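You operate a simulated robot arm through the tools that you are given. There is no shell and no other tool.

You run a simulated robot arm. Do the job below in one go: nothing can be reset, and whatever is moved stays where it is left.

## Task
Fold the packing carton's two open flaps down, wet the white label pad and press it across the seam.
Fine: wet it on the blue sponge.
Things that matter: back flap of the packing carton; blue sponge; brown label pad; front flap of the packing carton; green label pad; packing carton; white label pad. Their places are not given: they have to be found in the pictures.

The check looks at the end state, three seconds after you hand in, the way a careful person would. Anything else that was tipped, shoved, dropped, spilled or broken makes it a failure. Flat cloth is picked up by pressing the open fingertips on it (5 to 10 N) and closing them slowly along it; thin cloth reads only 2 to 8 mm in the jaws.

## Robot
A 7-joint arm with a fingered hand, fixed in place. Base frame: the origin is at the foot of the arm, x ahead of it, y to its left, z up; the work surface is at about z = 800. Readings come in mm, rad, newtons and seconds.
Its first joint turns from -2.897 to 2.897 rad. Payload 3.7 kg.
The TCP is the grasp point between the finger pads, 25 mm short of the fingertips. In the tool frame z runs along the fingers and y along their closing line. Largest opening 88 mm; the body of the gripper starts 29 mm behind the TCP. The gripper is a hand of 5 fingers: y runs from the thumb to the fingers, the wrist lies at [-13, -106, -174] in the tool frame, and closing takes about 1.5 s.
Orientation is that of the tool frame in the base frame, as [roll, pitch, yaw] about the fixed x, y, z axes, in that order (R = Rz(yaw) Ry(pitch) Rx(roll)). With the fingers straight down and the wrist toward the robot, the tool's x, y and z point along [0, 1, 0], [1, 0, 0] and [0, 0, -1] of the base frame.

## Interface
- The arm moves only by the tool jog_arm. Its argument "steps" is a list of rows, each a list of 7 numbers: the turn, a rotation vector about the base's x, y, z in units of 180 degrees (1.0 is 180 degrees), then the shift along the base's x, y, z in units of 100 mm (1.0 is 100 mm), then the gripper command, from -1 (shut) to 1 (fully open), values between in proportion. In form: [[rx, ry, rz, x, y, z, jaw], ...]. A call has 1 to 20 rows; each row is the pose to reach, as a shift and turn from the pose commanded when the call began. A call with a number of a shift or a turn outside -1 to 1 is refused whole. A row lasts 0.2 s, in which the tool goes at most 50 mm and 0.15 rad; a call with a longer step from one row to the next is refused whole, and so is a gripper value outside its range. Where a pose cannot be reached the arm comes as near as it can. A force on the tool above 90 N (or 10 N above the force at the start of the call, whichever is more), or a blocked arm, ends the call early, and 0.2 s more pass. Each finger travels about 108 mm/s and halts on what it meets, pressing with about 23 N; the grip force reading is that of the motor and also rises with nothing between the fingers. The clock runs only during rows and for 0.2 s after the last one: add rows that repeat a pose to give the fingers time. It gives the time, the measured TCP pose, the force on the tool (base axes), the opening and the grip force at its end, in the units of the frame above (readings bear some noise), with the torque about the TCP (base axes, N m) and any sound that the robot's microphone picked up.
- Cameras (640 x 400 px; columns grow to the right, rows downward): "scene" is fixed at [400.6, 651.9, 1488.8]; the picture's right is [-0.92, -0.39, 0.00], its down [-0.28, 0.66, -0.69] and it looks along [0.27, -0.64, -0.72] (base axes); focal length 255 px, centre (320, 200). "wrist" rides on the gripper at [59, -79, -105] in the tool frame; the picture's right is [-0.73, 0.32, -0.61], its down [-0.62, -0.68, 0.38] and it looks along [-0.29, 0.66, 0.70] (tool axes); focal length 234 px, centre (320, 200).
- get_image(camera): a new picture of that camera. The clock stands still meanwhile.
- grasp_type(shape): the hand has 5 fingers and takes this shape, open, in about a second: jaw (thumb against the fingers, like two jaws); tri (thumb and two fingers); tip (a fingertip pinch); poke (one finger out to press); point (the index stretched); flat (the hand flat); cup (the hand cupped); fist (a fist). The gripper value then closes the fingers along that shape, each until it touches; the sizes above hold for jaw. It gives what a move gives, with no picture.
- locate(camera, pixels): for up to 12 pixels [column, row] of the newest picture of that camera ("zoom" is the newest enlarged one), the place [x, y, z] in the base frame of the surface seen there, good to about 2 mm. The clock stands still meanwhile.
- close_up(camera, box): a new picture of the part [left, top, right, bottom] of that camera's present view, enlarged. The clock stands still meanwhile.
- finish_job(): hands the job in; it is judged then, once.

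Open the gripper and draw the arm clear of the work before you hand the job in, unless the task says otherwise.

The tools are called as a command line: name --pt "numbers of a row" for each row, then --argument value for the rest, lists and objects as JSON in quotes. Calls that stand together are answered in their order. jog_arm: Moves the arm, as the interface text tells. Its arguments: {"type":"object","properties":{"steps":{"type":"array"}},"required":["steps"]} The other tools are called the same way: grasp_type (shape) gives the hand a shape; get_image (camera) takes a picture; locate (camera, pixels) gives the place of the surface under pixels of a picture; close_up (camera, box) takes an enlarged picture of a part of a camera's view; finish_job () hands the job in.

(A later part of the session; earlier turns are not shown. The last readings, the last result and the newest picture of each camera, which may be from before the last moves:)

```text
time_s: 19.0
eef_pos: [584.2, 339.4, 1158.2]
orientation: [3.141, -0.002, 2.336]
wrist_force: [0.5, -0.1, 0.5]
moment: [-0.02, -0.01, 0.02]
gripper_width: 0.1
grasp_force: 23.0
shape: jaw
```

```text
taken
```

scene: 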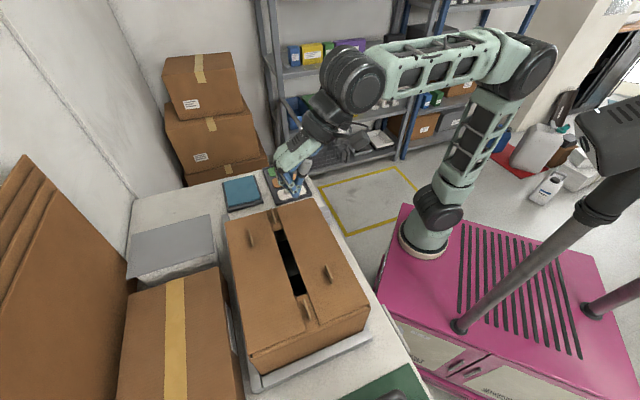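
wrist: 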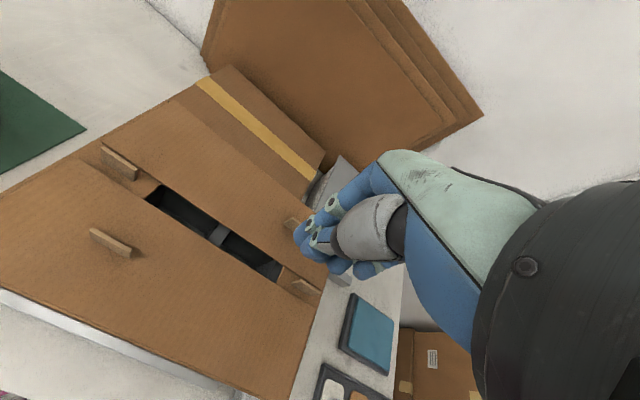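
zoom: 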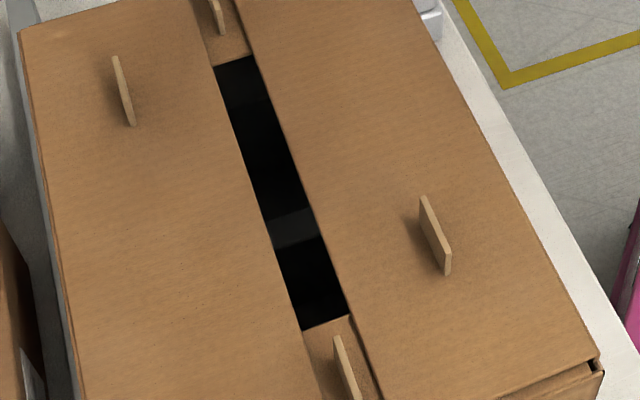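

The last row turned too far for one row, so I spread the same turn evenly over 12 rows.

jog_arm --pt "0 0 -0.042 0.05 -0.08 0 0" --pt "0 0 -0.084 0.1 -0.16 0 0" --pt "0 0 -0.126 0.15 -0.24 0 0" --pt "0 0 -0.168 0.2 -0.32 0 0" --pt "0 0 -0.21 0.25 -0.4 0 0" --pt "0 0 -0.252 0.3 -0.48 0 0" --pt "0 0 -0.294 0.35 -0.56 0 0" --pt "0 0 -0.336 0.4 -0.64 0 0" --pt "0 0 -0.378 0.45 -0.72 0 0" --pt "0 0 -0.42 0.5 -0.8 0 0" --pt "0 0 -0.462 0.55 -0.88 0 0" --pt "0 0 -0.5 0.58 -0.95 0 0"

get_image --camera "scene"

get_image --camera "wrist"

```text
time_s: 21.6
eef_pos: [641.2, 245.7, 1157.9]
orientation: [-3.141, -0.001, 0.764]
wrist_force: [-0.1, 0.6, 0.4]
moment: [0.0, -0.03, 0.04]
gripper_width: 43.7
grasp_force: 0.0
shape: jaw
```

```text
taken
```

scene: 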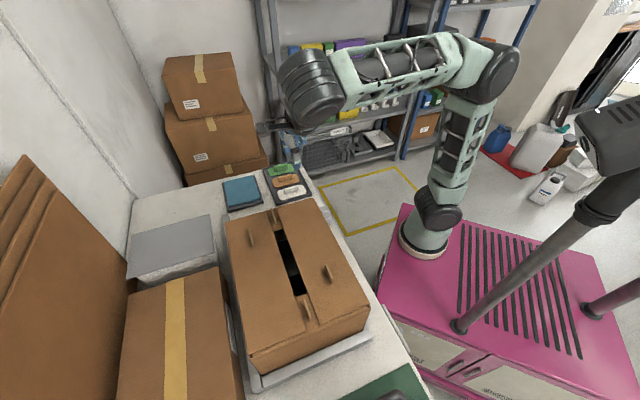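

```text
taken
```

wrist: 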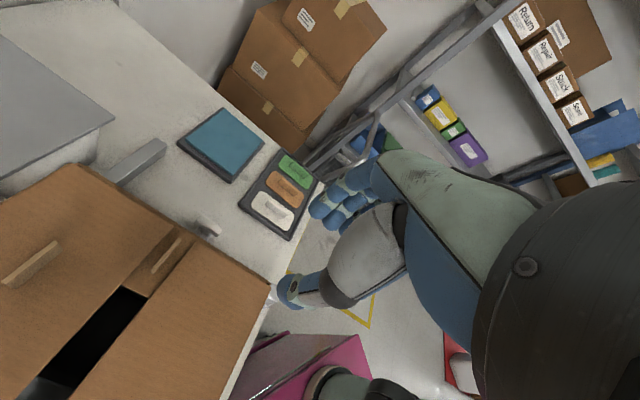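

The pads are now unobstructed at scene (290,180) and wrist (280,190). I zoom on the scene view and measure the white pad, its handle and the sponge.

close_up --camera "scene" --box '[215, 155, 320, 220]'

close_up --camera "wrist" --box '[160, 90, 340, 250]'

locate --camera "zoom" --pixels '[[372, 230], [440, 268], [495, 330], [345, 245], [410, 305], [425, 315], [500, 280], [405, 262], [390, 228], [200, 130], [310, 165], [230, 205]]'

```text
6.10 times, centred on (268, 188) of scene
```

zoom: 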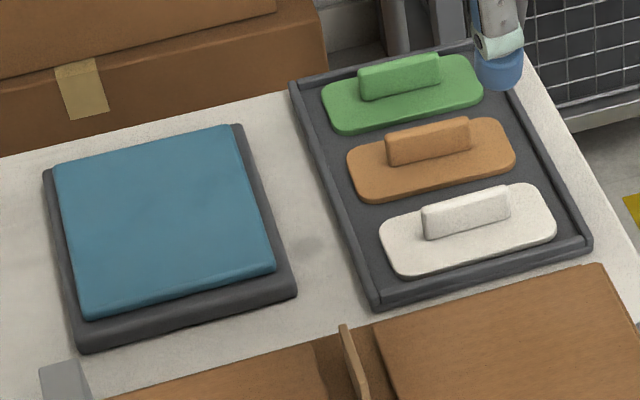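

```text
2.50 times, centred on (250, 170) of wrist
```

zoom: 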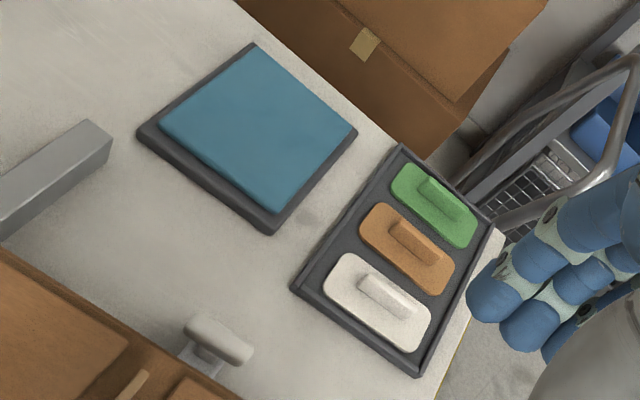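

```text
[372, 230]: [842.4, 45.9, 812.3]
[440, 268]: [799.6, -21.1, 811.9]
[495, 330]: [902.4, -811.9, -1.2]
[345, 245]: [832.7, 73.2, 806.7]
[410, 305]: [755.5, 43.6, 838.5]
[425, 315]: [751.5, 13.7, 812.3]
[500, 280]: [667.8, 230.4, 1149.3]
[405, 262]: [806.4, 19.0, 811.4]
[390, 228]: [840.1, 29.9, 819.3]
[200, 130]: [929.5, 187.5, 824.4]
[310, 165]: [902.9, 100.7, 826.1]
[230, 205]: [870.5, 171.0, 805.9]
```

I'll redo the scene zoom and take precise points on the white pad plate and handle from it.

close_up --camera "scene" --box '[270, 175, 320, 206]'

```text
12.80 times, centred on (295, 190) of scene
```

zoom: 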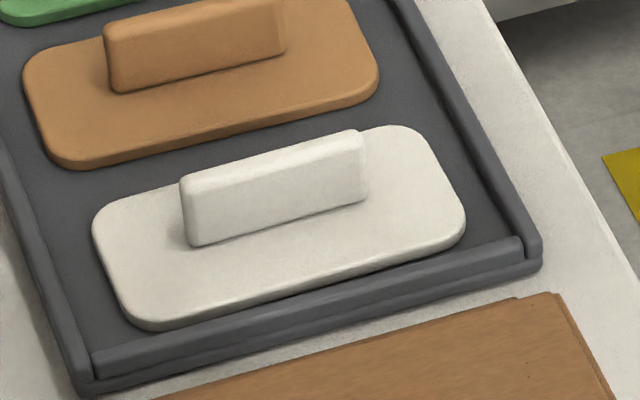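

locate --camera "zoom" --pixels '[[98, 225], [145, 318], [460, 225], [400, 132], [190, 180], [355, 137], [190, 243], [365, 198], [270, 165], [280, 218], [60, 250], [300, 350]]'

locate --camera "zoom" --pixels '[[120, 38], [270, 10], [120, 90], [280, 50], [30, 80], [70, 160], [370, 90], [330, 110], [430, 60], [480, 160], [275, 160], [275, 172]]'

```text
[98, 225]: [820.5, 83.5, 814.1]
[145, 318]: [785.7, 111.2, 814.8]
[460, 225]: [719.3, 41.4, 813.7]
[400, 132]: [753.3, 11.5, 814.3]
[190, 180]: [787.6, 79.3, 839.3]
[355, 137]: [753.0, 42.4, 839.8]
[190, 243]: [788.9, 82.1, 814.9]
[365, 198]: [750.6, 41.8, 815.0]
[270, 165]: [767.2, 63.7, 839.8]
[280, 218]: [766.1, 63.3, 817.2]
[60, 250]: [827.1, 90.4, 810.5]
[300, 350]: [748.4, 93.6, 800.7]
```

```text
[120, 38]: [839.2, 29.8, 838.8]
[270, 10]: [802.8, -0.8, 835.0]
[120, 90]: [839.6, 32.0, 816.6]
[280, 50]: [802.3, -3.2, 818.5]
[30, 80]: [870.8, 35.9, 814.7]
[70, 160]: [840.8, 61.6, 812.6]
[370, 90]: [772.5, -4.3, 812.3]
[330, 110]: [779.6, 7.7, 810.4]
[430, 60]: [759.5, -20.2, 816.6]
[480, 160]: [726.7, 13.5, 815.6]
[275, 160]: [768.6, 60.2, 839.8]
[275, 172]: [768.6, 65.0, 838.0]
```

White pad: plate centre about (770,62), long axis ≈46.5°, handle 52 mm long with top z≈840. I move above it in two stages, trimming yaw by +2.7° to match the handle.

jog_arm --pt "0 0 0.005 0.23 -0.3 -0.2 0" --pt "0 0 0.01 0.46 -0.6 -0.4 0" --pt "0 0 0.015 0.7 -0.9 -0.6 0" --pt "0 0 0.015 0.7 -0.9 -0.6 0"

jog_arm --pt "0 0 0 0.17 -0.22 -0.25 0" --pt "0 0 0 0.34 -0.45 -0.5 0" --pt "0 0 0 0.52 -0.68 -0.75 0" --pt "0 0 0 0.69 -0.9 -1.0 0" --pt "0 0 0 0.69 -0.9 -1.0 0"

get_image --camera "scene"

get_image --camera "wrist"

```text
time_s: 22.6
eef_pos: [709.1, 155.7, 1095.1]
orientation: [-3.141, 0.001, 0.815]
wrist_force: [0.7, -0.2, -0.8]
moment: [-0.02, -0.01, -0.03]
gripper_width: 43.6
grasp_force: 0.1
shape: jaw
```

```text
time_s: 23.8
eef_pos: [783.4, 66.1, 993.2]
orientation: [-3.139, 0.0, 0.813]
wrist_force: [0.2, 0.4, 0.4]
moment: [-0.06, 0.0, 0.02]
gripper_width: 43.9
grasp_force: 0.0
shape: jaw
```

```text
taken
```

scene: 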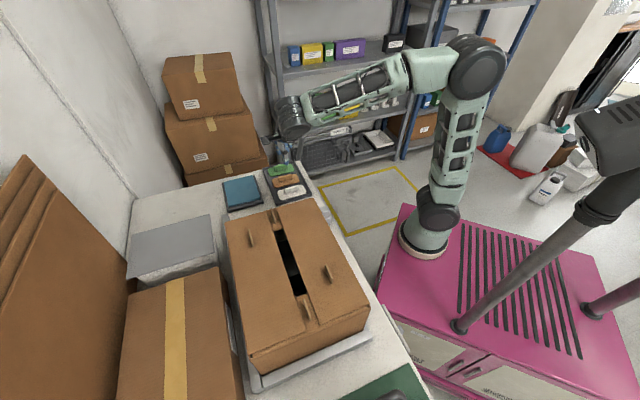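

```text
taken
```

wrist: 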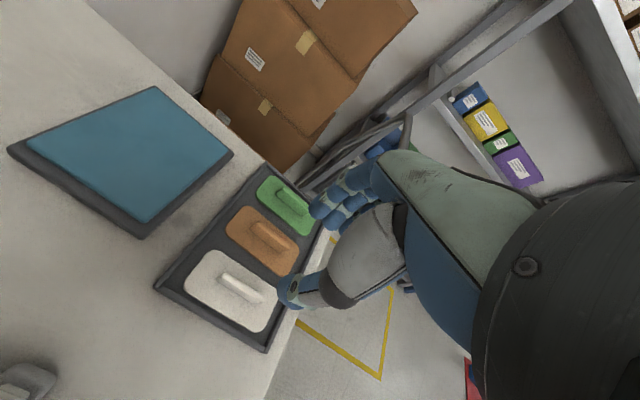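

The hand is above the white pad at z=993. I zoom the wrist view on the pad and measure the handle's top edges.

close_up --camera "wrist" --box '[170, 170, 330, 350]'

```text
2.22 times, centred on (250, 260) of wrist
```

zoom: 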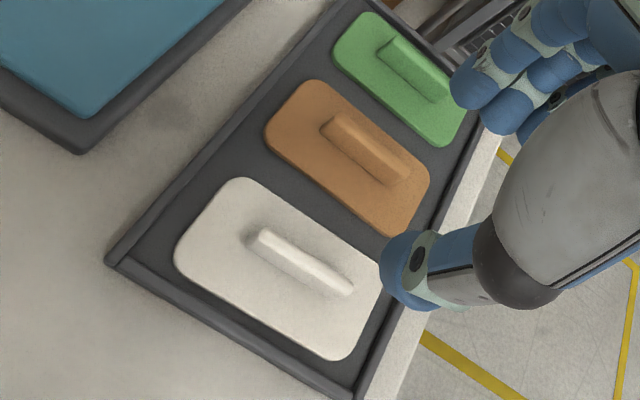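

locate --camera "zoom" --pixels '[[262, 230], [350, 282], [258, 237], [344, 290], [306, 252], [302, 263], [180, 255], [230, 182], [370, 275], [335, 352], [250, 240], [295, 275]]'

locate --camera "zoom" --pixels '[[385, 270], [400, 240], [410, 300], [465, 80], [490, 120], [530, 130], [480, 50], [440, 230], [310, 250], [308, 256], [304, 260], [300, 268]]'

```text
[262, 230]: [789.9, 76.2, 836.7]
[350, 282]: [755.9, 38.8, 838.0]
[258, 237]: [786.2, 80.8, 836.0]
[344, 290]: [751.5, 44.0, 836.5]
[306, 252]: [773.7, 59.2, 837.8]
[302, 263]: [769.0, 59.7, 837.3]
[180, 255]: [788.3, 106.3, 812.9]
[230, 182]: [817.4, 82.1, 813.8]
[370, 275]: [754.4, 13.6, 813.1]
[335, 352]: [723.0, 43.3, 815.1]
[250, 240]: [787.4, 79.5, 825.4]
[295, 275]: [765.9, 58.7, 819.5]
```

```text
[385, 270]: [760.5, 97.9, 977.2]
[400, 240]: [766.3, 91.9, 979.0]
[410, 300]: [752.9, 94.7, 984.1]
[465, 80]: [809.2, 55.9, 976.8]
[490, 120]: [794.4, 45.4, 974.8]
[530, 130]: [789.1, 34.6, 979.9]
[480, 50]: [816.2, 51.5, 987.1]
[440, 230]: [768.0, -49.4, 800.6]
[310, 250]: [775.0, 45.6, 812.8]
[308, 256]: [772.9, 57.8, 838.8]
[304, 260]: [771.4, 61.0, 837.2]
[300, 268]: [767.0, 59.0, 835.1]
```

The handle centre is about (770.6,60.2), ~9 mm thick, top z≈839; plate top ≈814. I shift by (-7,0) to centre on it and descend to z=900.

jog_arm --pt "0 0 0 -0.04 0 -0.35 0" --pt "0 0 0 -0.072 0 -0.7 0" --pt "0 0 0 -0.072 0 -0.93 0" --pt "0 0 0 -0.072 0 -0.93 0"

close_up --camera "wrist" --box '[160, 150, 420, 380]'

close_up --camera "scene" --box '[230, 130, 350, 220]'

```text
time_s: 24.8
eef_pos: [771.1, 66.6, 900.6]
orientation: [-3.141, -0.001, 0.812]
wrist_force: [0.4, 0.1, 0.1]
moment: [0.0, -0.01, -0.04]
gripper_width: 44.2
grasp_force: 0.0
shape: jaw
```

```text
1.74 times, centred on (290, 265) of wrist
```

zoom: 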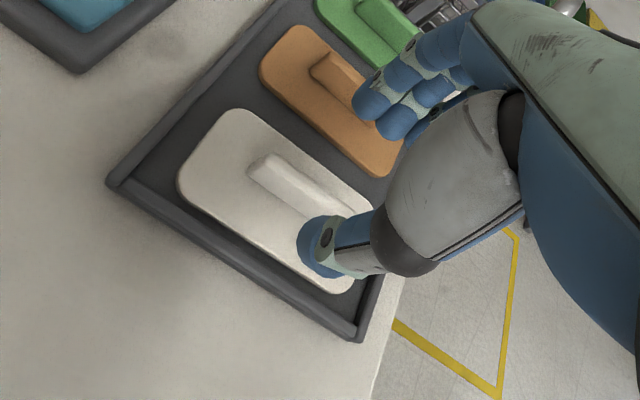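

```text
4.44 times, centred on (290, 175) of scene
```

zoom: 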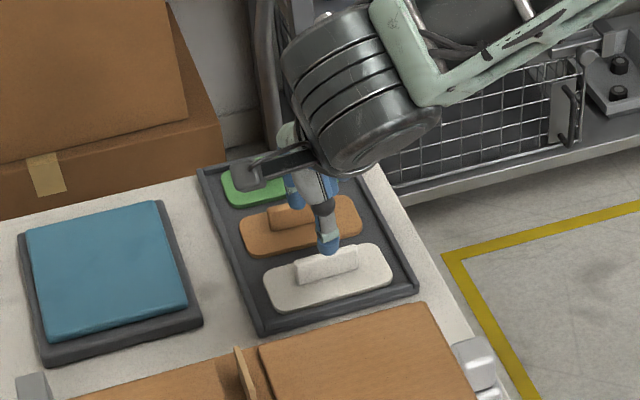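

Jaw and handle line up well (thumb on the near side at zoom (320,245)). I nudge (+3,+1) and descend 57 mm so the tips stop just above the plate.

jog_arm --pt "0 0 0 0.03 0.01 -0.2 0" --pt "0 0 0 0.03 0.01 -0.4 0" --pt "0 0 0 0.03 0.01 -0.5 0" --pt "0 0 0 0.03 0.01 -0.55 0" --pt "0 0 0 0.03 0.01 -0.57 0"

close_up --camera "wrist" --box '[160, 150, 420, 380]'

close_up --camera "scene" --box '[250, 155, 330, 215]'

```text
time_s: 26.0
eef_pos: [774.5, 66.2, 844.2]
orientation: [-3.141, 0.001, 0.813]
wrist_force: [-0.1, -0.3, -0.6]
moment: [0.01, 0.01, 0.01]
gripper_width: 43.9
grasp_force: 0.0
shape: jaw
```

```text
1.74 times, centred on (290, 265) of wrist
```

zoom: 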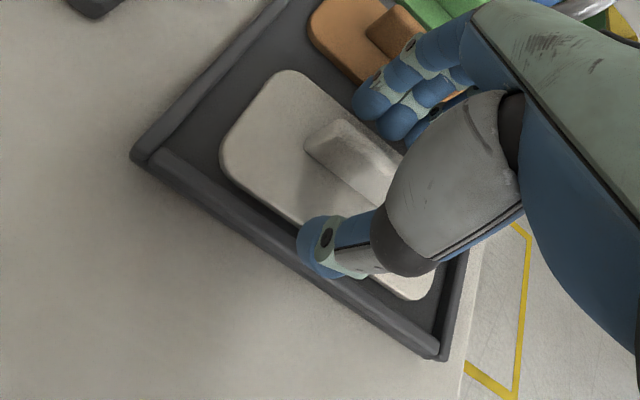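

```text
6.67 times, centred on (290, 185) of scene
```

zoom: 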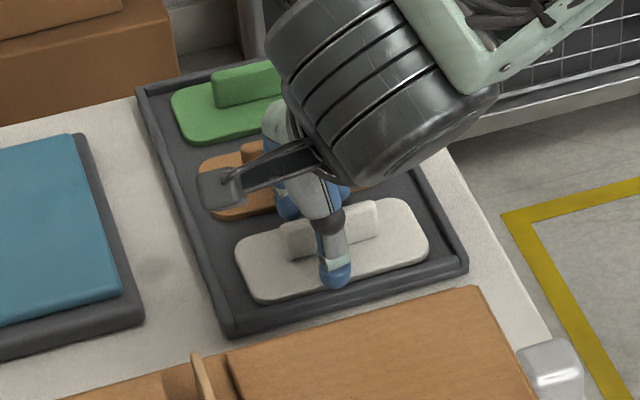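

The thumb is on the near side, and fingers behind the handle. I check thumb and finger tip positions in both views before closing.

locate --camera "zoom" --pixels '[[335, 282], [335, 265], [322, 270], [350, 270], [285, 210], [300, 240], [365, 215], [235, 180]]'

get_image --camera "wrist"

locate --camera "wrist" --pixels '[[302, 253], [304, 265], [330, 215], [345, 222], [318, 210], [330, 205], [302, 200], [335, 230]]'

```text
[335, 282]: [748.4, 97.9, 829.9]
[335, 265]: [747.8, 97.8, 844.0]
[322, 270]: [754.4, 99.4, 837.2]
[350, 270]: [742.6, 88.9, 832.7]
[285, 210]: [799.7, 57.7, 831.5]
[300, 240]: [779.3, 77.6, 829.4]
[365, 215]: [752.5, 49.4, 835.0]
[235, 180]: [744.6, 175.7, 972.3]
```

```text
taken
```

wrist: 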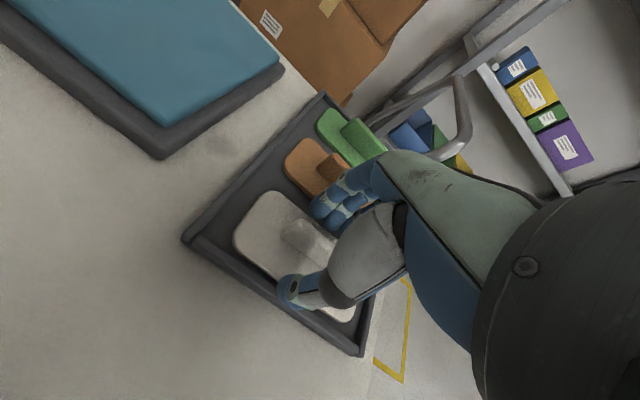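

```text
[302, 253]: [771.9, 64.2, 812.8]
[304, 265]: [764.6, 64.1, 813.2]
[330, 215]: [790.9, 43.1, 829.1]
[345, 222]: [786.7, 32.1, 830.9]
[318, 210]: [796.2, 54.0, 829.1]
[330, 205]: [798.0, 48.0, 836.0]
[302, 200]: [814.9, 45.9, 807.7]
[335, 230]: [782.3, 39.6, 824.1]
```

Fingers at y≈+24 and thumb at y≈-22 straddle the handle evenly. I close the jaw step by step and hold.

jog_arm --pt "0 0 0 0 0 0 -0.2" --pt "0 0 0 0 0 0 -0.4" --pt "0 0 0 0 0 0 -0.6" --pt "0 0 0 0 0 0 -0.75" --pt "0 0 0 0 0 0 -0.9" --pt "0 0 0 0 0 0 -1" --pt "0 0 0 0 0 0 -1" --pt "0 0 0 0 0 0 -1"

close_up --camera "wrist" --box '[160, 150, 420, 380]'

close_up --camera "scene" --box '[250, 155, 330, 215]'

```text
time_s: 27.8
eef_pos: [775.2, 66.1, 843.6]
orientation: [3.142, 0.001, 0.814]
wrist_force: [-0.1, -1.6, 0.1]
moment: [-0.01, 0.01, 0.13]
gripper_width: 1.5
grasp_force: 23.4
shape: jaw
```

```text
1.74 times, centred on (290, 265) of wrist
```

zoom: 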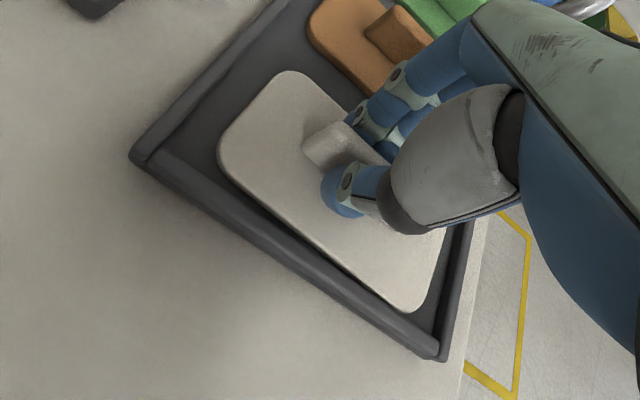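

```text
6.67 times, centred on (290, 185) of scene
```

zoom: 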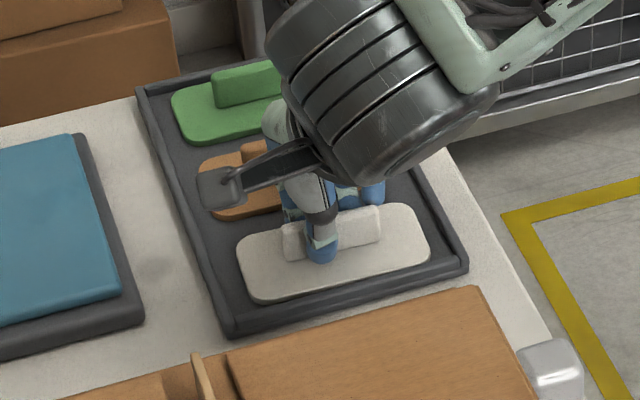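

Thumb and fingers appear to clamp the handle; width reads 1.5, so I test by lifting 12 mm and looking.

jog_arm --pt "0 0 0 0 0 0.04 -1" --pt "0 0 0 0 0 0.08 -1" --pt "0 0 0 0 0 0.15 -1" --pt "0 0 0 0 0 0.15 -1"

close_up --camera "wrist" --box '[160, 150, 420, 380]'

close_up --camera "scene" --box '[250, 155, 330, 215]'

```text
time_s: 28.8
eef_pos: [773.1, 66.0, 859.7]
orientation: [3.142, 0.001, 0.813]
wrist_force: [0.1, -0.8, 0.0]
moment: [-0.02, 0.0, -0.01]
gripper_width: 1.4
grasp_force: 23.0
shape: jaw
```

```text
1.74 times, centred on (290, 265) of wrist
```

zoom: 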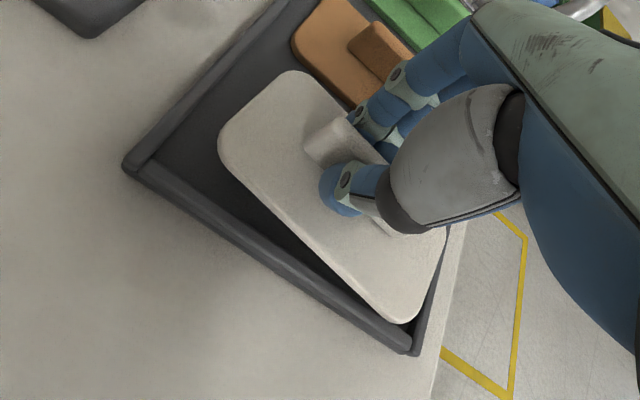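

```text
6.67 times, centred on (290, 185) of scene
```

zoom: 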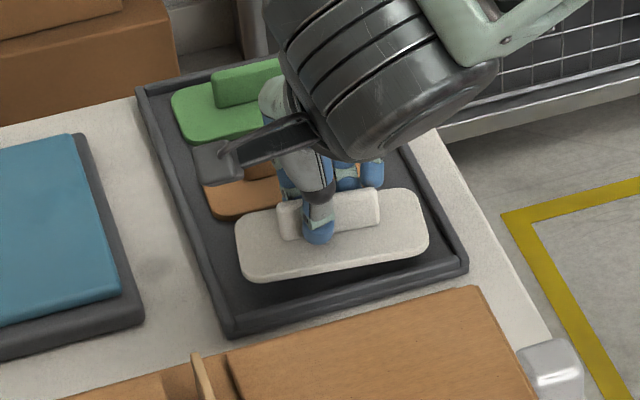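

The pad rides with the hand. I lift it further, then measure its tilt and the sponge's extent.

jog_arm --pt "0 0 0 0 0 0.2 -1" --pt "0 0 0 0 0 0.4 -1" --pt "0 0 0 0 0 0.65 -1" --pt "0 0 0 0 0 0.65 -1"

get_image --camera "wrist"

close_up --camera "scene" --box '[215, 135, 325, 215]'

```text
time_s: 29.8
eef_pos: [774.3, 65.3, 925.2]
orientation: [-3.141, 0.0, 0.813]
wrist_force: [0.0, 0.2, -0.5]
moment: [-0.02, -0.01, 0.01]
gripper_width: 1.7
grasp_force: 23.5
shape: jaw
```

```text
taken
```

wrist: 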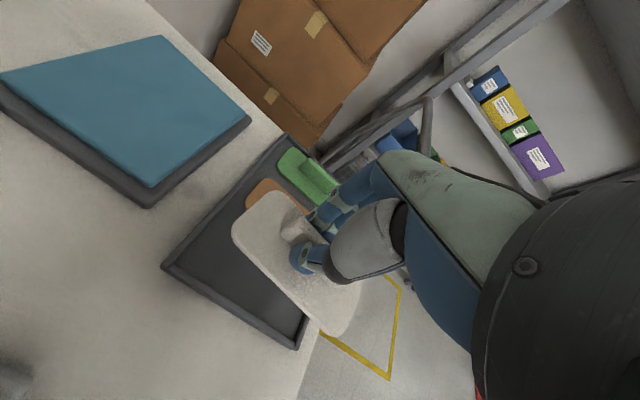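

```text
5.00 times, centred on (270, 175) of scene
```

zoom: 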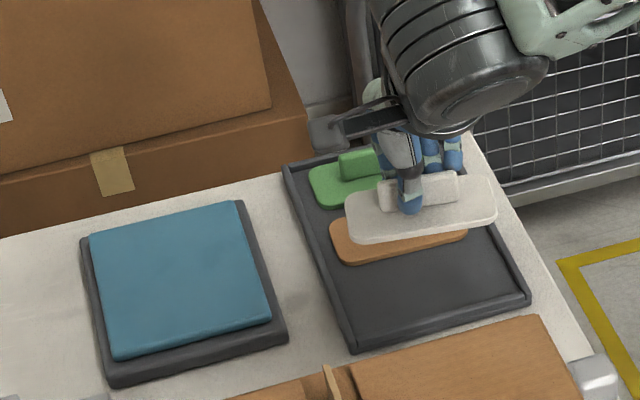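

locate --camera "zoom" --pixels '[[95, 240], [235, 205], [265, 315], [118, 350], [180, 280], [350, 205], [360, 235], [490, 215], [480, 180], [420, 225], [88, 242], [282, 340]]'

locate --camera "wrist" --pixels '[[238, 235], [272, 197], [340, 328], [300, 295], [270, 230], [295, 235], [275, 260], [350, 300]]'

```text
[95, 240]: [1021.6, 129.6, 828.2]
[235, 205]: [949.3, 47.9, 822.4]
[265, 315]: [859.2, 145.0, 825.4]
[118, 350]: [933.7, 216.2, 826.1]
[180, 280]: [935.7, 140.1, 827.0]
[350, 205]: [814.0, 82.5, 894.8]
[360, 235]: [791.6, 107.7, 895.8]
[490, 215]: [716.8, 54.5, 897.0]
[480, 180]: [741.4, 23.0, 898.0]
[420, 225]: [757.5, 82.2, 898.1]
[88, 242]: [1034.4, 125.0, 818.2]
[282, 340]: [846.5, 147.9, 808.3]
```

```text
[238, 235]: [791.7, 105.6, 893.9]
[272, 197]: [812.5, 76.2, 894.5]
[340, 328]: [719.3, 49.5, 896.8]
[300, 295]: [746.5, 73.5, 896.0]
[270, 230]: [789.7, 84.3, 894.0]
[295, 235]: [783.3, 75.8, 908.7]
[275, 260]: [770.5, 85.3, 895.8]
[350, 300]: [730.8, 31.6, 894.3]
```

The pad hangs level (plate top ≈895-897) but has turned about 8° in the grip. I'll zoom in tightly to get its exact centre and angle relative to the TCP.

close_up --camera "scene" --box '[278, 160, 326, 190]'

locate --camera "zoom" --pixels '[[100, 160], [60, 220], [85, 275], [200, 300], [400, 270], [560, 230], [575, 180], [530, 130], [200, 150], [450, 110], [330, 290], [100, 295]]'

close_up --camera "wrist" --box '[215, 175, 375, 350]'

```text
13.33 times, centred on (302, 175) of scene
```

zoom: 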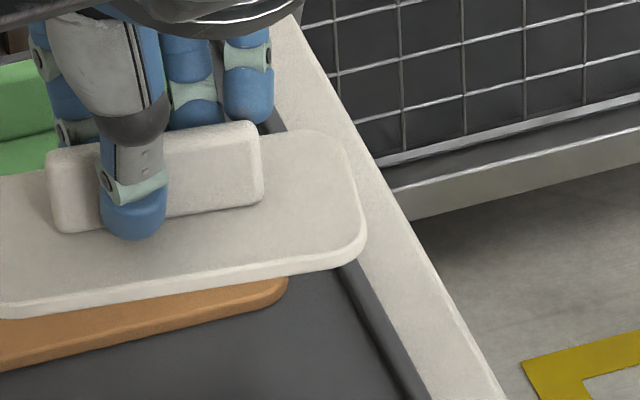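

```text
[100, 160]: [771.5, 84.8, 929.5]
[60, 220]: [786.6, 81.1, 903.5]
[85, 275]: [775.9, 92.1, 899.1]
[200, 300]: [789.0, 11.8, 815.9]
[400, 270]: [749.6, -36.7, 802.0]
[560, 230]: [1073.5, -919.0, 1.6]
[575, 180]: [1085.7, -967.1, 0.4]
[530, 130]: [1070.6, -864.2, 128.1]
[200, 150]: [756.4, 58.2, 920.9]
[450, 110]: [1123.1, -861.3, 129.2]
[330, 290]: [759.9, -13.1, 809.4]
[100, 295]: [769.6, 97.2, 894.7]
```

```text
2.29 times, centred on (295, 262) of wrist
```

zoom: 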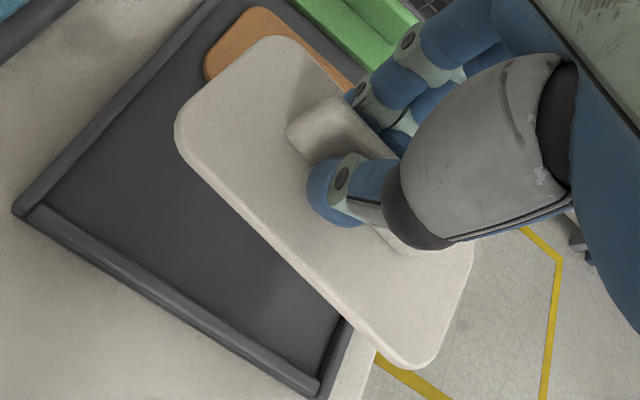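

I'll re-centre the zoom to include the whole pad and sample handle ends and plate edges.

close_up --camera "scene" --box '[274, 160, 316, 190]'

locate --camera "zoom" --pixels '[[165, 215], [370, 190], [160, 165], [360, 140], [470, 225], [455, 160], [420, 140], [60, 285], [50, 200], [100, 305], [400, 258], [250, 290]]'

```text
13.33 times, centred on (295, 175) of scene
```

zoom: 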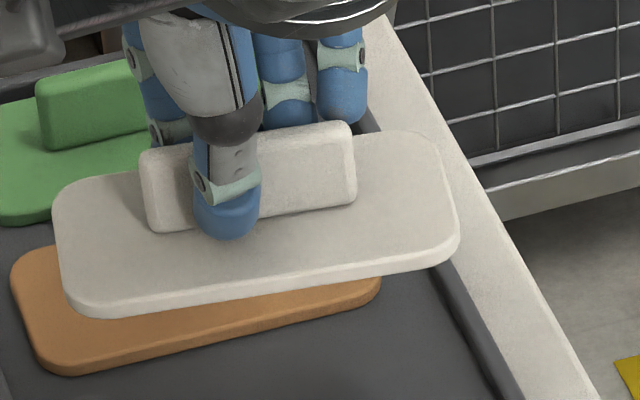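

```text
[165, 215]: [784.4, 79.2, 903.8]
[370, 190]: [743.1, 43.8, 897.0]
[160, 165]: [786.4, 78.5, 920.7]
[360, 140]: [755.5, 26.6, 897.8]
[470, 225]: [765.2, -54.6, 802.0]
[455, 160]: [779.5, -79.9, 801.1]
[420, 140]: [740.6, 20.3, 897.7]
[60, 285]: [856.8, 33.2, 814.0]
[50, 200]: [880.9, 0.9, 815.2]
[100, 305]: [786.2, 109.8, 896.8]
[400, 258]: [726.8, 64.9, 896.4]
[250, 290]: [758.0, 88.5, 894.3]
```

locate --camera "zoom" --pixels '[[152, 215], [352, 188], [150, 170], [346, 145], [456, 228], [440, 258], [428, 142], [60, 215], [68, 270], [95, 308], [85, 185], [380, 133]]'

```text
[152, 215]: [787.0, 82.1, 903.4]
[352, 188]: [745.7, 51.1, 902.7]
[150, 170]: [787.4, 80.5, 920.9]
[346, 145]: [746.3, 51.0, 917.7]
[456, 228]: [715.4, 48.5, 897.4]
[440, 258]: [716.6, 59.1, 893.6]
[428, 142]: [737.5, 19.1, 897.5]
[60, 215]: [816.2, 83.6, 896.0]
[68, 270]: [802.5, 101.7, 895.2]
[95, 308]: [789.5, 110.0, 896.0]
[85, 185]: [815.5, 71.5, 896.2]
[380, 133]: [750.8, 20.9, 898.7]
```

The pad's long axis is now at ≈36°, centre ≈(-7,-3) from the TCP. I rotate +8° and carry it over toward the sponge centre (941,135), aiming the pad at about (925,150).

jog_arm --pt "0 0 0.015 0.2 0.11 0.05 -1" --pt "0 0 0.03 0.4 0.22 0.05 -1" --pt "0 0 0.0444 0.6 0.33 0.05 -1" --pt "0 0 0.0444 0.8 0.45 0.05 -1" --pt "0 0 0.0444 0.8 0.45 0.05 -1"

jog_arm --pt "0 0 0 0.2 0.11 0 -1" --pt "0 0 0 0.4 0.22 0 -1" --pt "0 0 0 0.6 0.33 0 -1" --pt "0 0 0 0.756 0.43 0 -1" --pt "0 0 0 0.756 0.43 0 -1"

close_up --camera "scene" --box '[195, 140, 315, 220]'

get_image --camera "wrist"

```text
time_s: 31.0
eef_pos: [855.4, 112.0, 929.0]
orientation: [3.141, 0.0, 0.956]
wrist_force: [-0.2, -0.5, -0.9]
moment: [0.02, 0.0, 0.0]
gripper_width: 1.4
grasp_force: 22.7
shape: jaw
```

```text
time_s: 32.2
eef_pos: [932.2, 154.3, 930.3]
orientation: [-3.141, 0.0, 0.955]
wrist_force: [-0.1, -0.4, -0.5]
moment: [0.02, -0.02, -0.02]
gripper_width: 1.2
grasp_force: 23.0
shape: jaw
```

```text
5.00 times, centred on (255, 180) of scene
```

zoom: 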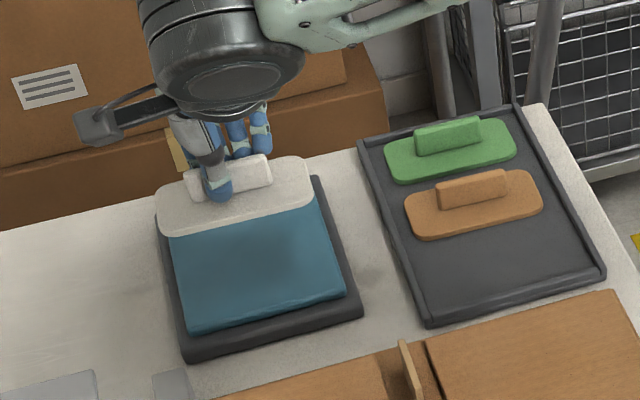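

```text
taken
```

wrist: 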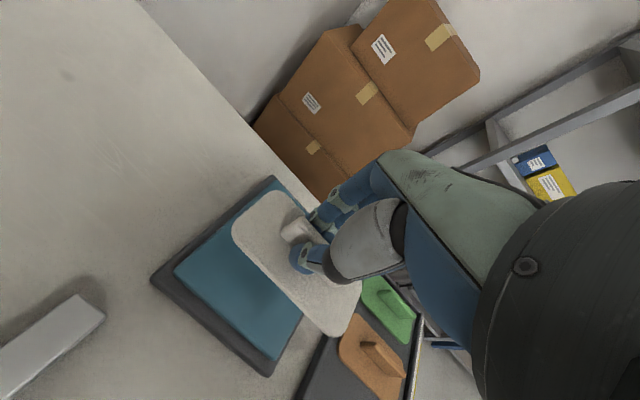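

The pad hovers over the sponge. I measure pad corners against the sponge to confirm it will land fully on the blue surface.

locate --camera "wrist" --pixels '[[238, 235], [275, 197], [335, 330], [350, 300], [270, 265], [180, 275], [220, 295], [270, 355], [290, 345], [255, 200], [300, 330], [175, 268]]'

locate --camera "zoom" --pixels '[[160, 205], [175, 232], [300, 210], [310, 180], [190, 325], [343, 290], [322, 200], [172, 240], [290, 160], [310, 195], [230, 225]]'

```text
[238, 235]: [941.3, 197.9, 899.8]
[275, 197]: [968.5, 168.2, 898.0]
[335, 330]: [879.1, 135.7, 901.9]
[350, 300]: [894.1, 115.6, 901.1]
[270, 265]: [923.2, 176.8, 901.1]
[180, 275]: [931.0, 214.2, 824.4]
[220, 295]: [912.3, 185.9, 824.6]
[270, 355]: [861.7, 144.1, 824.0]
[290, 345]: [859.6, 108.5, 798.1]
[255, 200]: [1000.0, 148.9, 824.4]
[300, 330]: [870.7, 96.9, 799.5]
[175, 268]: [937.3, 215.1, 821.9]
```

```text
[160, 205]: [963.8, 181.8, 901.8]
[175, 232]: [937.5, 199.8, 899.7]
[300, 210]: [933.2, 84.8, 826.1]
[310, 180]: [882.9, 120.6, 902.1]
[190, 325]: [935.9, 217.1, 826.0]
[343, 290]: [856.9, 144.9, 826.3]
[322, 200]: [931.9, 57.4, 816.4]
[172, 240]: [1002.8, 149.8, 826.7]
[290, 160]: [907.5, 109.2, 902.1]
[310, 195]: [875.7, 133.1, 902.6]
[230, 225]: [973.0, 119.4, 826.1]
```

The pad footprint lies inside the sponge (v' 709–811 of 707–813; u' 524–572 of 506–634). I descend 58 mm, stopping just short of contact.

jog_arm --pt "0 0 0 0 0 -0.25 -1" --pt "0 0 0 0 0 -0.45 -1" --pt "0 0 0 0 0 -0.55 -1" --pt "0 0 0 0 0 -0.6 -1" --pt "0 0 0 0 0 -0.6 -1"

close_up --camera "scene" --box '[205, 160, 285, 215]'

```text
time_s: 33.4
eef_pos: [931.6, 153.9, 868.7]
orientation: [-3.141, 0.001, 0.955]
wrist_force: [0.2, 0.2, 0.4]
moment: [0.0, -0.02, -0.02]
gripper_width: 1.5
grasp_force: 23.5
shape: jaw
```

```text
7.27 times, centred on (245, 188) of scene
```

zoom: 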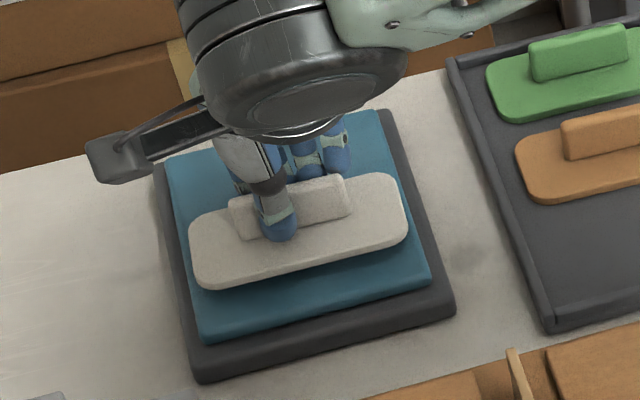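

The pad is a few mm above the sponge, no force yet. I press down in 2 mm steps, watching the force.

jog_arm --pt "0 0 0 0 0 -0.02 -1" --pt "0 0 0 0 0 -0.04 -1" --pt "0 0 0 0 0 -0.06 -1" --pt "0 0 0 0 0 -0.08 -1"

```text
time_s: 34.4
eef_pos: [932.0, 155.3, 862.0]
orientation: [3.141, -0.001, 0.953]
wrist_force: [-0.7, 0.3, 1.5]
moment: [0.03, 0.0, -0.01]
gripper_width: 1.5
grasp_force: 23.1
shape: jaw
```

jog_arm --pt "0 0 0 0 0 -0.015 -1" --pt "0 0 0 0 0 -0.03 -1" --pt "0 0 0 0 0 -0.04 -1"

```text
time_s: 35.2
eef_pos: [931.1, 153.7, 860.8]
orientation: [3.141, -0.002, 0.955]
wrist_force: [1.0, -3.5, 20.0]
moment: [-0.08, -0.05, 0.05]
gripper_width: 1.8
grasp_force: 23.4
shape: jaw
```

20 N of press on the sponge. I hold it there for over a second, then look.

jog_arm --pt "0 0 0 0 0 0 -1" --pt "0 0 0 0 0 0 -1" --pt "0 0 0 0 0 0 -1" --pt "0 0 0 0 0 0 -1" --pt "0 0 0 0 0 0 -1" --pt "0 0 0 0 0 0 -1" --pt "0 0 0 0 0 0 -1"

close_up --camera "scene" --box '[205, 160, 285, 215]'

close_up --camera "wrist" --box '[180, 160, 400, 370]'

```text
time_s: 36.8
eef_pos: [930.0, 154.9, 860.0]
orientation: [3.141, -0.001, 0.954]
wrist_force: [3.1, -3.9, 30.2]
moment: [-0.12, -0.08, 0.07]
gripper_width: 2.5
grasp_force: 22.8
shape: jaw
```

```text
7.27 times, centred on (245, 188) of scene
```

zoom: 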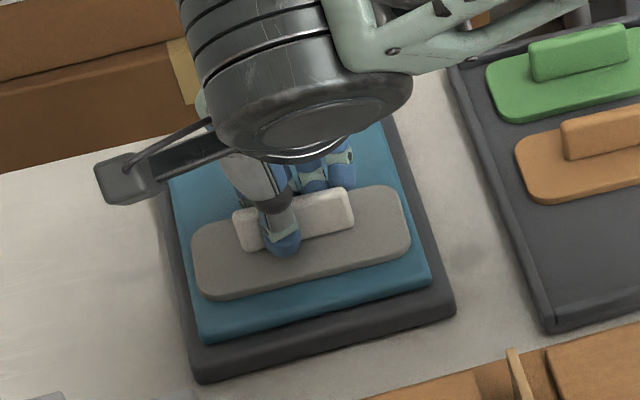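

```text
1.90 times, centred on (290, 265) of wrist
```

zoom: 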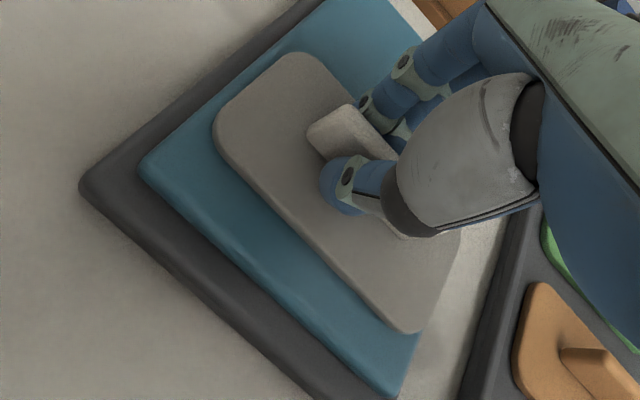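

The plate has darkened, so it's wet. I lift slowly off the sponge and then higher.

jog_arm --pt "0 0 0 0 0 0.03 -1" --pt "0 0 0 0 0 0.08 -1" --pt "0 0 0 0 0 0.2 -1" --pt "0 0 0 0 0 0.45 -1" --pt "0 0 0 0 0 0.75 -1" --pt "0 0 0 0 0 1.0 -1"

get_image --camera "scene"

close_up --camera "scene" --box '[190, 110, 330, 215]'

close_up --camera "wrist" --box '[180, 160, 400, 370]'

```text
time_s: 38.2
eef_pos: [932.6, 154.9, 959.3]
orientation: [3.14, 0.0, 0.955]
wrist_force: [0.3, -0.3, -1.3]
moment: [0.01, 0.01, -0.01]
gripper_width: 2.6
grasp_force: 23.0
shape: jaw
```

```text
taken
```

scene: 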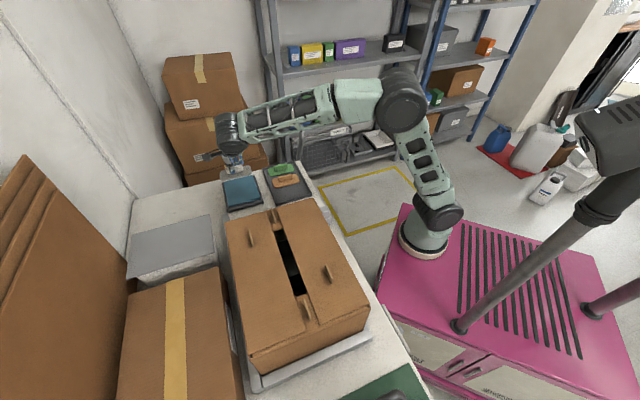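

```text
3.81 times, centred on (260, 162) of scene
```

zoom: 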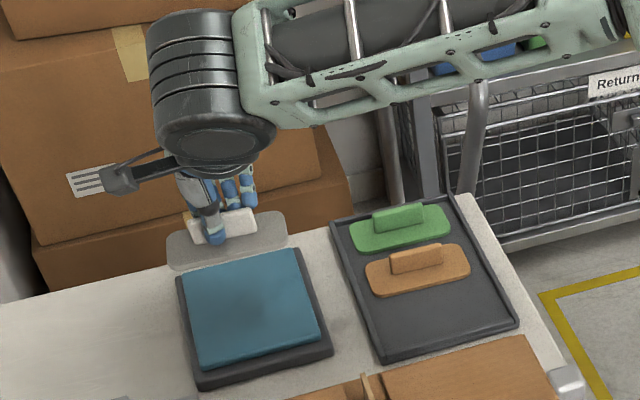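

```text
1.90 times, centred on (290, 265) of wrist
```

zoom: 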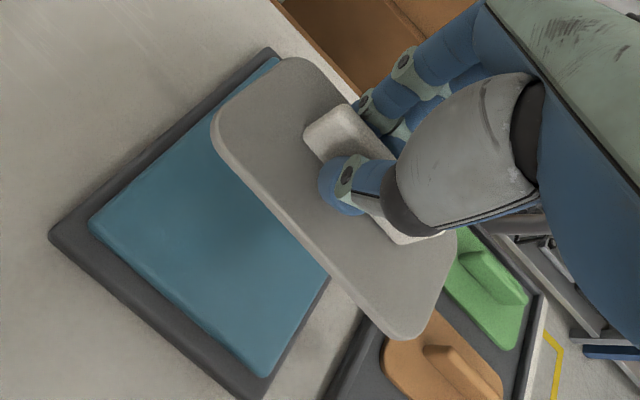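

The wet pad is held securely. Before carrying it, I measure the seam edges precisely at the middle of the carton.

close_up --camera "scene" --box '[260, 230, 330, 290]'

```text
6.67 times, centred on (295, 260) of scene
```

zoom: 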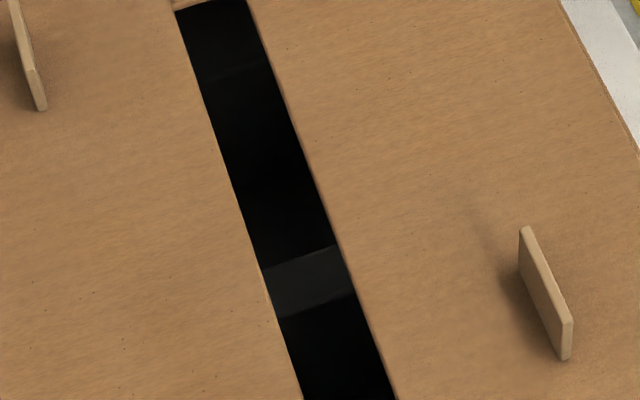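

locate --camera "zoom" --pixels '[[185, 50], [215, 150], [255, 270], [290, 385], [258, 30], [302, 140], [342, 240], [392, 375], [30, 108], [15, 10], [530, 290], [570, 358]]'

```text
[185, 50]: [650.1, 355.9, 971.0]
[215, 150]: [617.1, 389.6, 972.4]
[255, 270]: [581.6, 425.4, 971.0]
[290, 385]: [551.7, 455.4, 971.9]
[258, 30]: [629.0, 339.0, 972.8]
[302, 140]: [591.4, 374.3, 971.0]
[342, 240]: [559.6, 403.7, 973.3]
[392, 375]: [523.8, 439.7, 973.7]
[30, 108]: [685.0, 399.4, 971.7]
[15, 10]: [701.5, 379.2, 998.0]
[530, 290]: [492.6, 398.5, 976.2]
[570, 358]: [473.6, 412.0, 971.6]
```

The carton is at 45°; the seam runs between v45≈681 and 709, so the pad centre should go to about (582,401). I raise and carry the wet pad there at z≈1080, above all tabs (z≤998).

jog_arm --pt "0 0 0 -0.2 0.15 0.3 -1" --pt "0 0 0 -0.42 0.31 0.6 -1" --pt "0 0 0 -0.64 0.47 0.85 -1" --pt "0 0 0 -0.86 0.63 1.0 -1"

jog_arm --pt "0 0 0 -0.25 0.18 0.1 -1" --pt "0 0 0 -0.5 0.36 0.2 -1" --pt "0 0 0 -0.75 0.55 0.2 -1" --pt "0 0 0 -0.95 0.7 0.2 -1"

jog_arm --pt "0 0 0 -0.25 0.18 0 -1" --pt "0 0 0 -0.5 0.36 0 -1" --pt "0 0 0 -0.75 0.55 0 -1" --pt "0 0 0 -0.95 0.7 0 -1"

jog_arm --pt "0 0 0 -0.22 0.16 0 -1" --pt "0 0 0 -0.45 0.32 0 -1" --pt "0 0 0 -0.67 0.48 0 -1" --pt "0 0 0 -0.67 0.48 0 -1"

get_image --camera "scene"

get_image --camera "wrist"

```text
time_s: 39.2
eef_pos: [846.1, 216.4, 1054.9]
orientation: [3.14, 0.001, 0.953]
wrist_force: [0.4, 0.1, -0.8]
moment: [0.03, -0.06, -0.02]
gripper_width: 2.3
grasp_force: 23.2
shape: jaw
```

```text
time_s: 40.2
eef_pos: [751.4, 288.2, 1074.5]
orientation: [3.141, 0.001, 0.953]
wrist_force: [-0.4, 0.1, -0.3]
moment: [0.02, -0.02, 0.02]
gripper_width: 2.3
grasp_force: 22.7
shape: jaw
```

```text
time_s: 41.2
eef_pos: [657.2, 357.3, 1075.6]
orientation: [3.141, -0.001, 0.952]
wrist_force: [0.7, -0.3, -1.0]
moment: [0.0, 0.02, -0.02]
gripper_width: 2.4
grasp_force: 23.1
shape: jaw
```

```text
time_s: 42.2
eef_pos: [587.2, 407.5, 1076.9]
orientation: [3.141, 0.0, 0.955]
wrist_force: [-1.0, 0.3, 0.0]
moment: [0.03, -0.03, 0.01]
gripper_width: 2.4
grasp_force: 22.9
shape: jaw
```

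```text
taken
```

scene: 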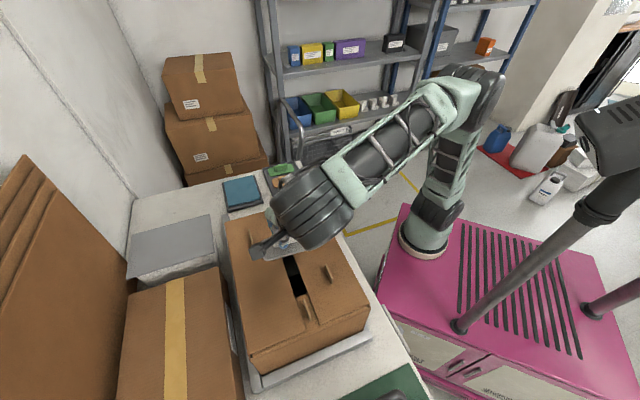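

```text
taken
```

wrist: 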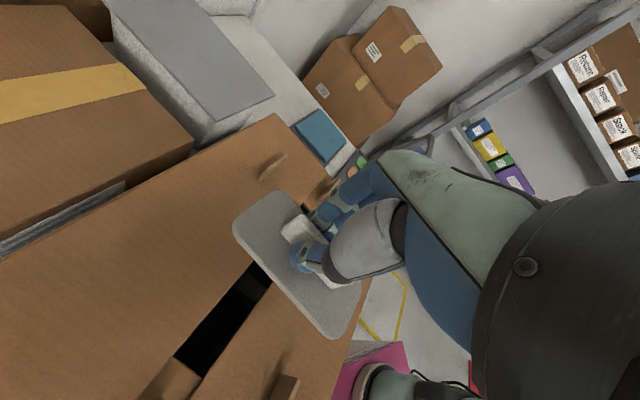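

The pad hovers over the seam. I locate its corners in the wrist view to check centring before lowering.

locate --camera "wrist" --pixels '[[237, 235], [240, 220], [272, 195], [335, 333], [355, 300], [275, 270], [320, 325], [300, 300], [265, 200], [285, 280], [178, 355], [245, 270]]'

close_up --camera "wrist" --box '[160, 150, 400, 380]'

```text
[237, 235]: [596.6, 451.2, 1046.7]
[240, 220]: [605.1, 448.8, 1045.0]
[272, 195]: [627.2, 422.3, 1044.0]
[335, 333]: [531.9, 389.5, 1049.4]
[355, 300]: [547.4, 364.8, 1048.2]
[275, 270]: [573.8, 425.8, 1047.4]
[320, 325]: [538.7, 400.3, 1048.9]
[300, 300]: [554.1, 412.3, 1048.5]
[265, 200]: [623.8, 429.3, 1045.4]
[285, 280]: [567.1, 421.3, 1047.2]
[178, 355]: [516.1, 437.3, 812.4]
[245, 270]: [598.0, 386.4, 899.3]
```

```text
1.74 times, centred on (280, 265) of wrist
```

zoom: 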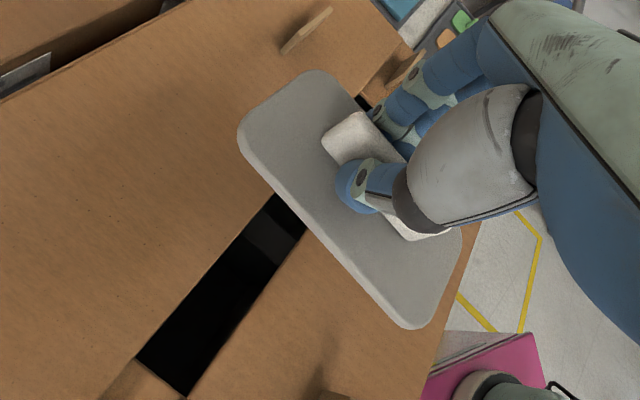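

The pad is centred on the seam (v45 645–746 vs. seam 681–709), tilted only ~2° (back end low). I descend 58 mm while trimming out that tilt.

jog_arm --pt "0.003 -0.003 0 0 0 -0.2 -1" --pt "0.006 -0.006 0 0 0 -0.4 -1" --pt "0.009 -0.009 0 0 0 -0.52 -1" --pt "0.009 -0.009 0 0 0 -0.58 -1" --pt "0.009 -0.009 0 0 0 -0.58 -1"

close_up --camera "wrist" --box '[160, 150, 400, 380]'

close_up --camera "scene" --box '[230, 190, 360, 310]'

```text
time_s: 43.4
eef_pos: [587.6, 406.7, 1020.2]
orientation: [3.135, -0.04, 0.954]
wrist_force: [-0.7, -0.4, 0.3]
moment: [0.0, -0.02, 0.0]
gripper_width: 2.2
grasp_force: 23.0
shape: jaw
```

```text
1.74 times, centred on (280, 265) of wrist
```

zoom: 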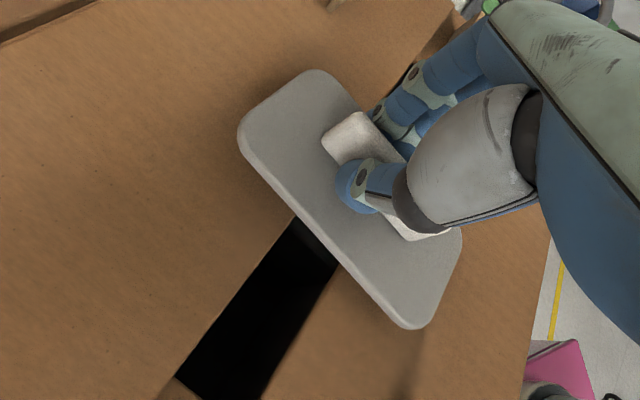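

```text
3.33 times, centred on (295, 250) of scene
```

zoom: 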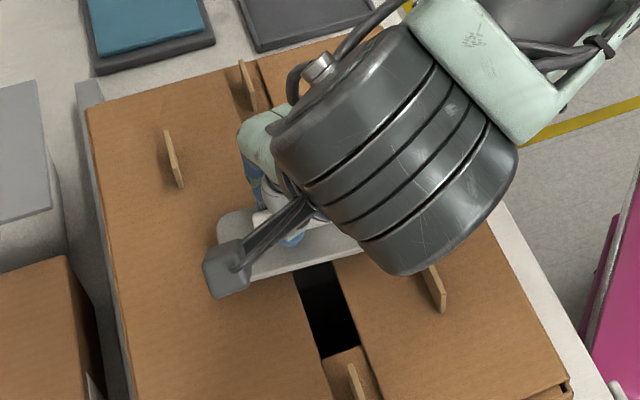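

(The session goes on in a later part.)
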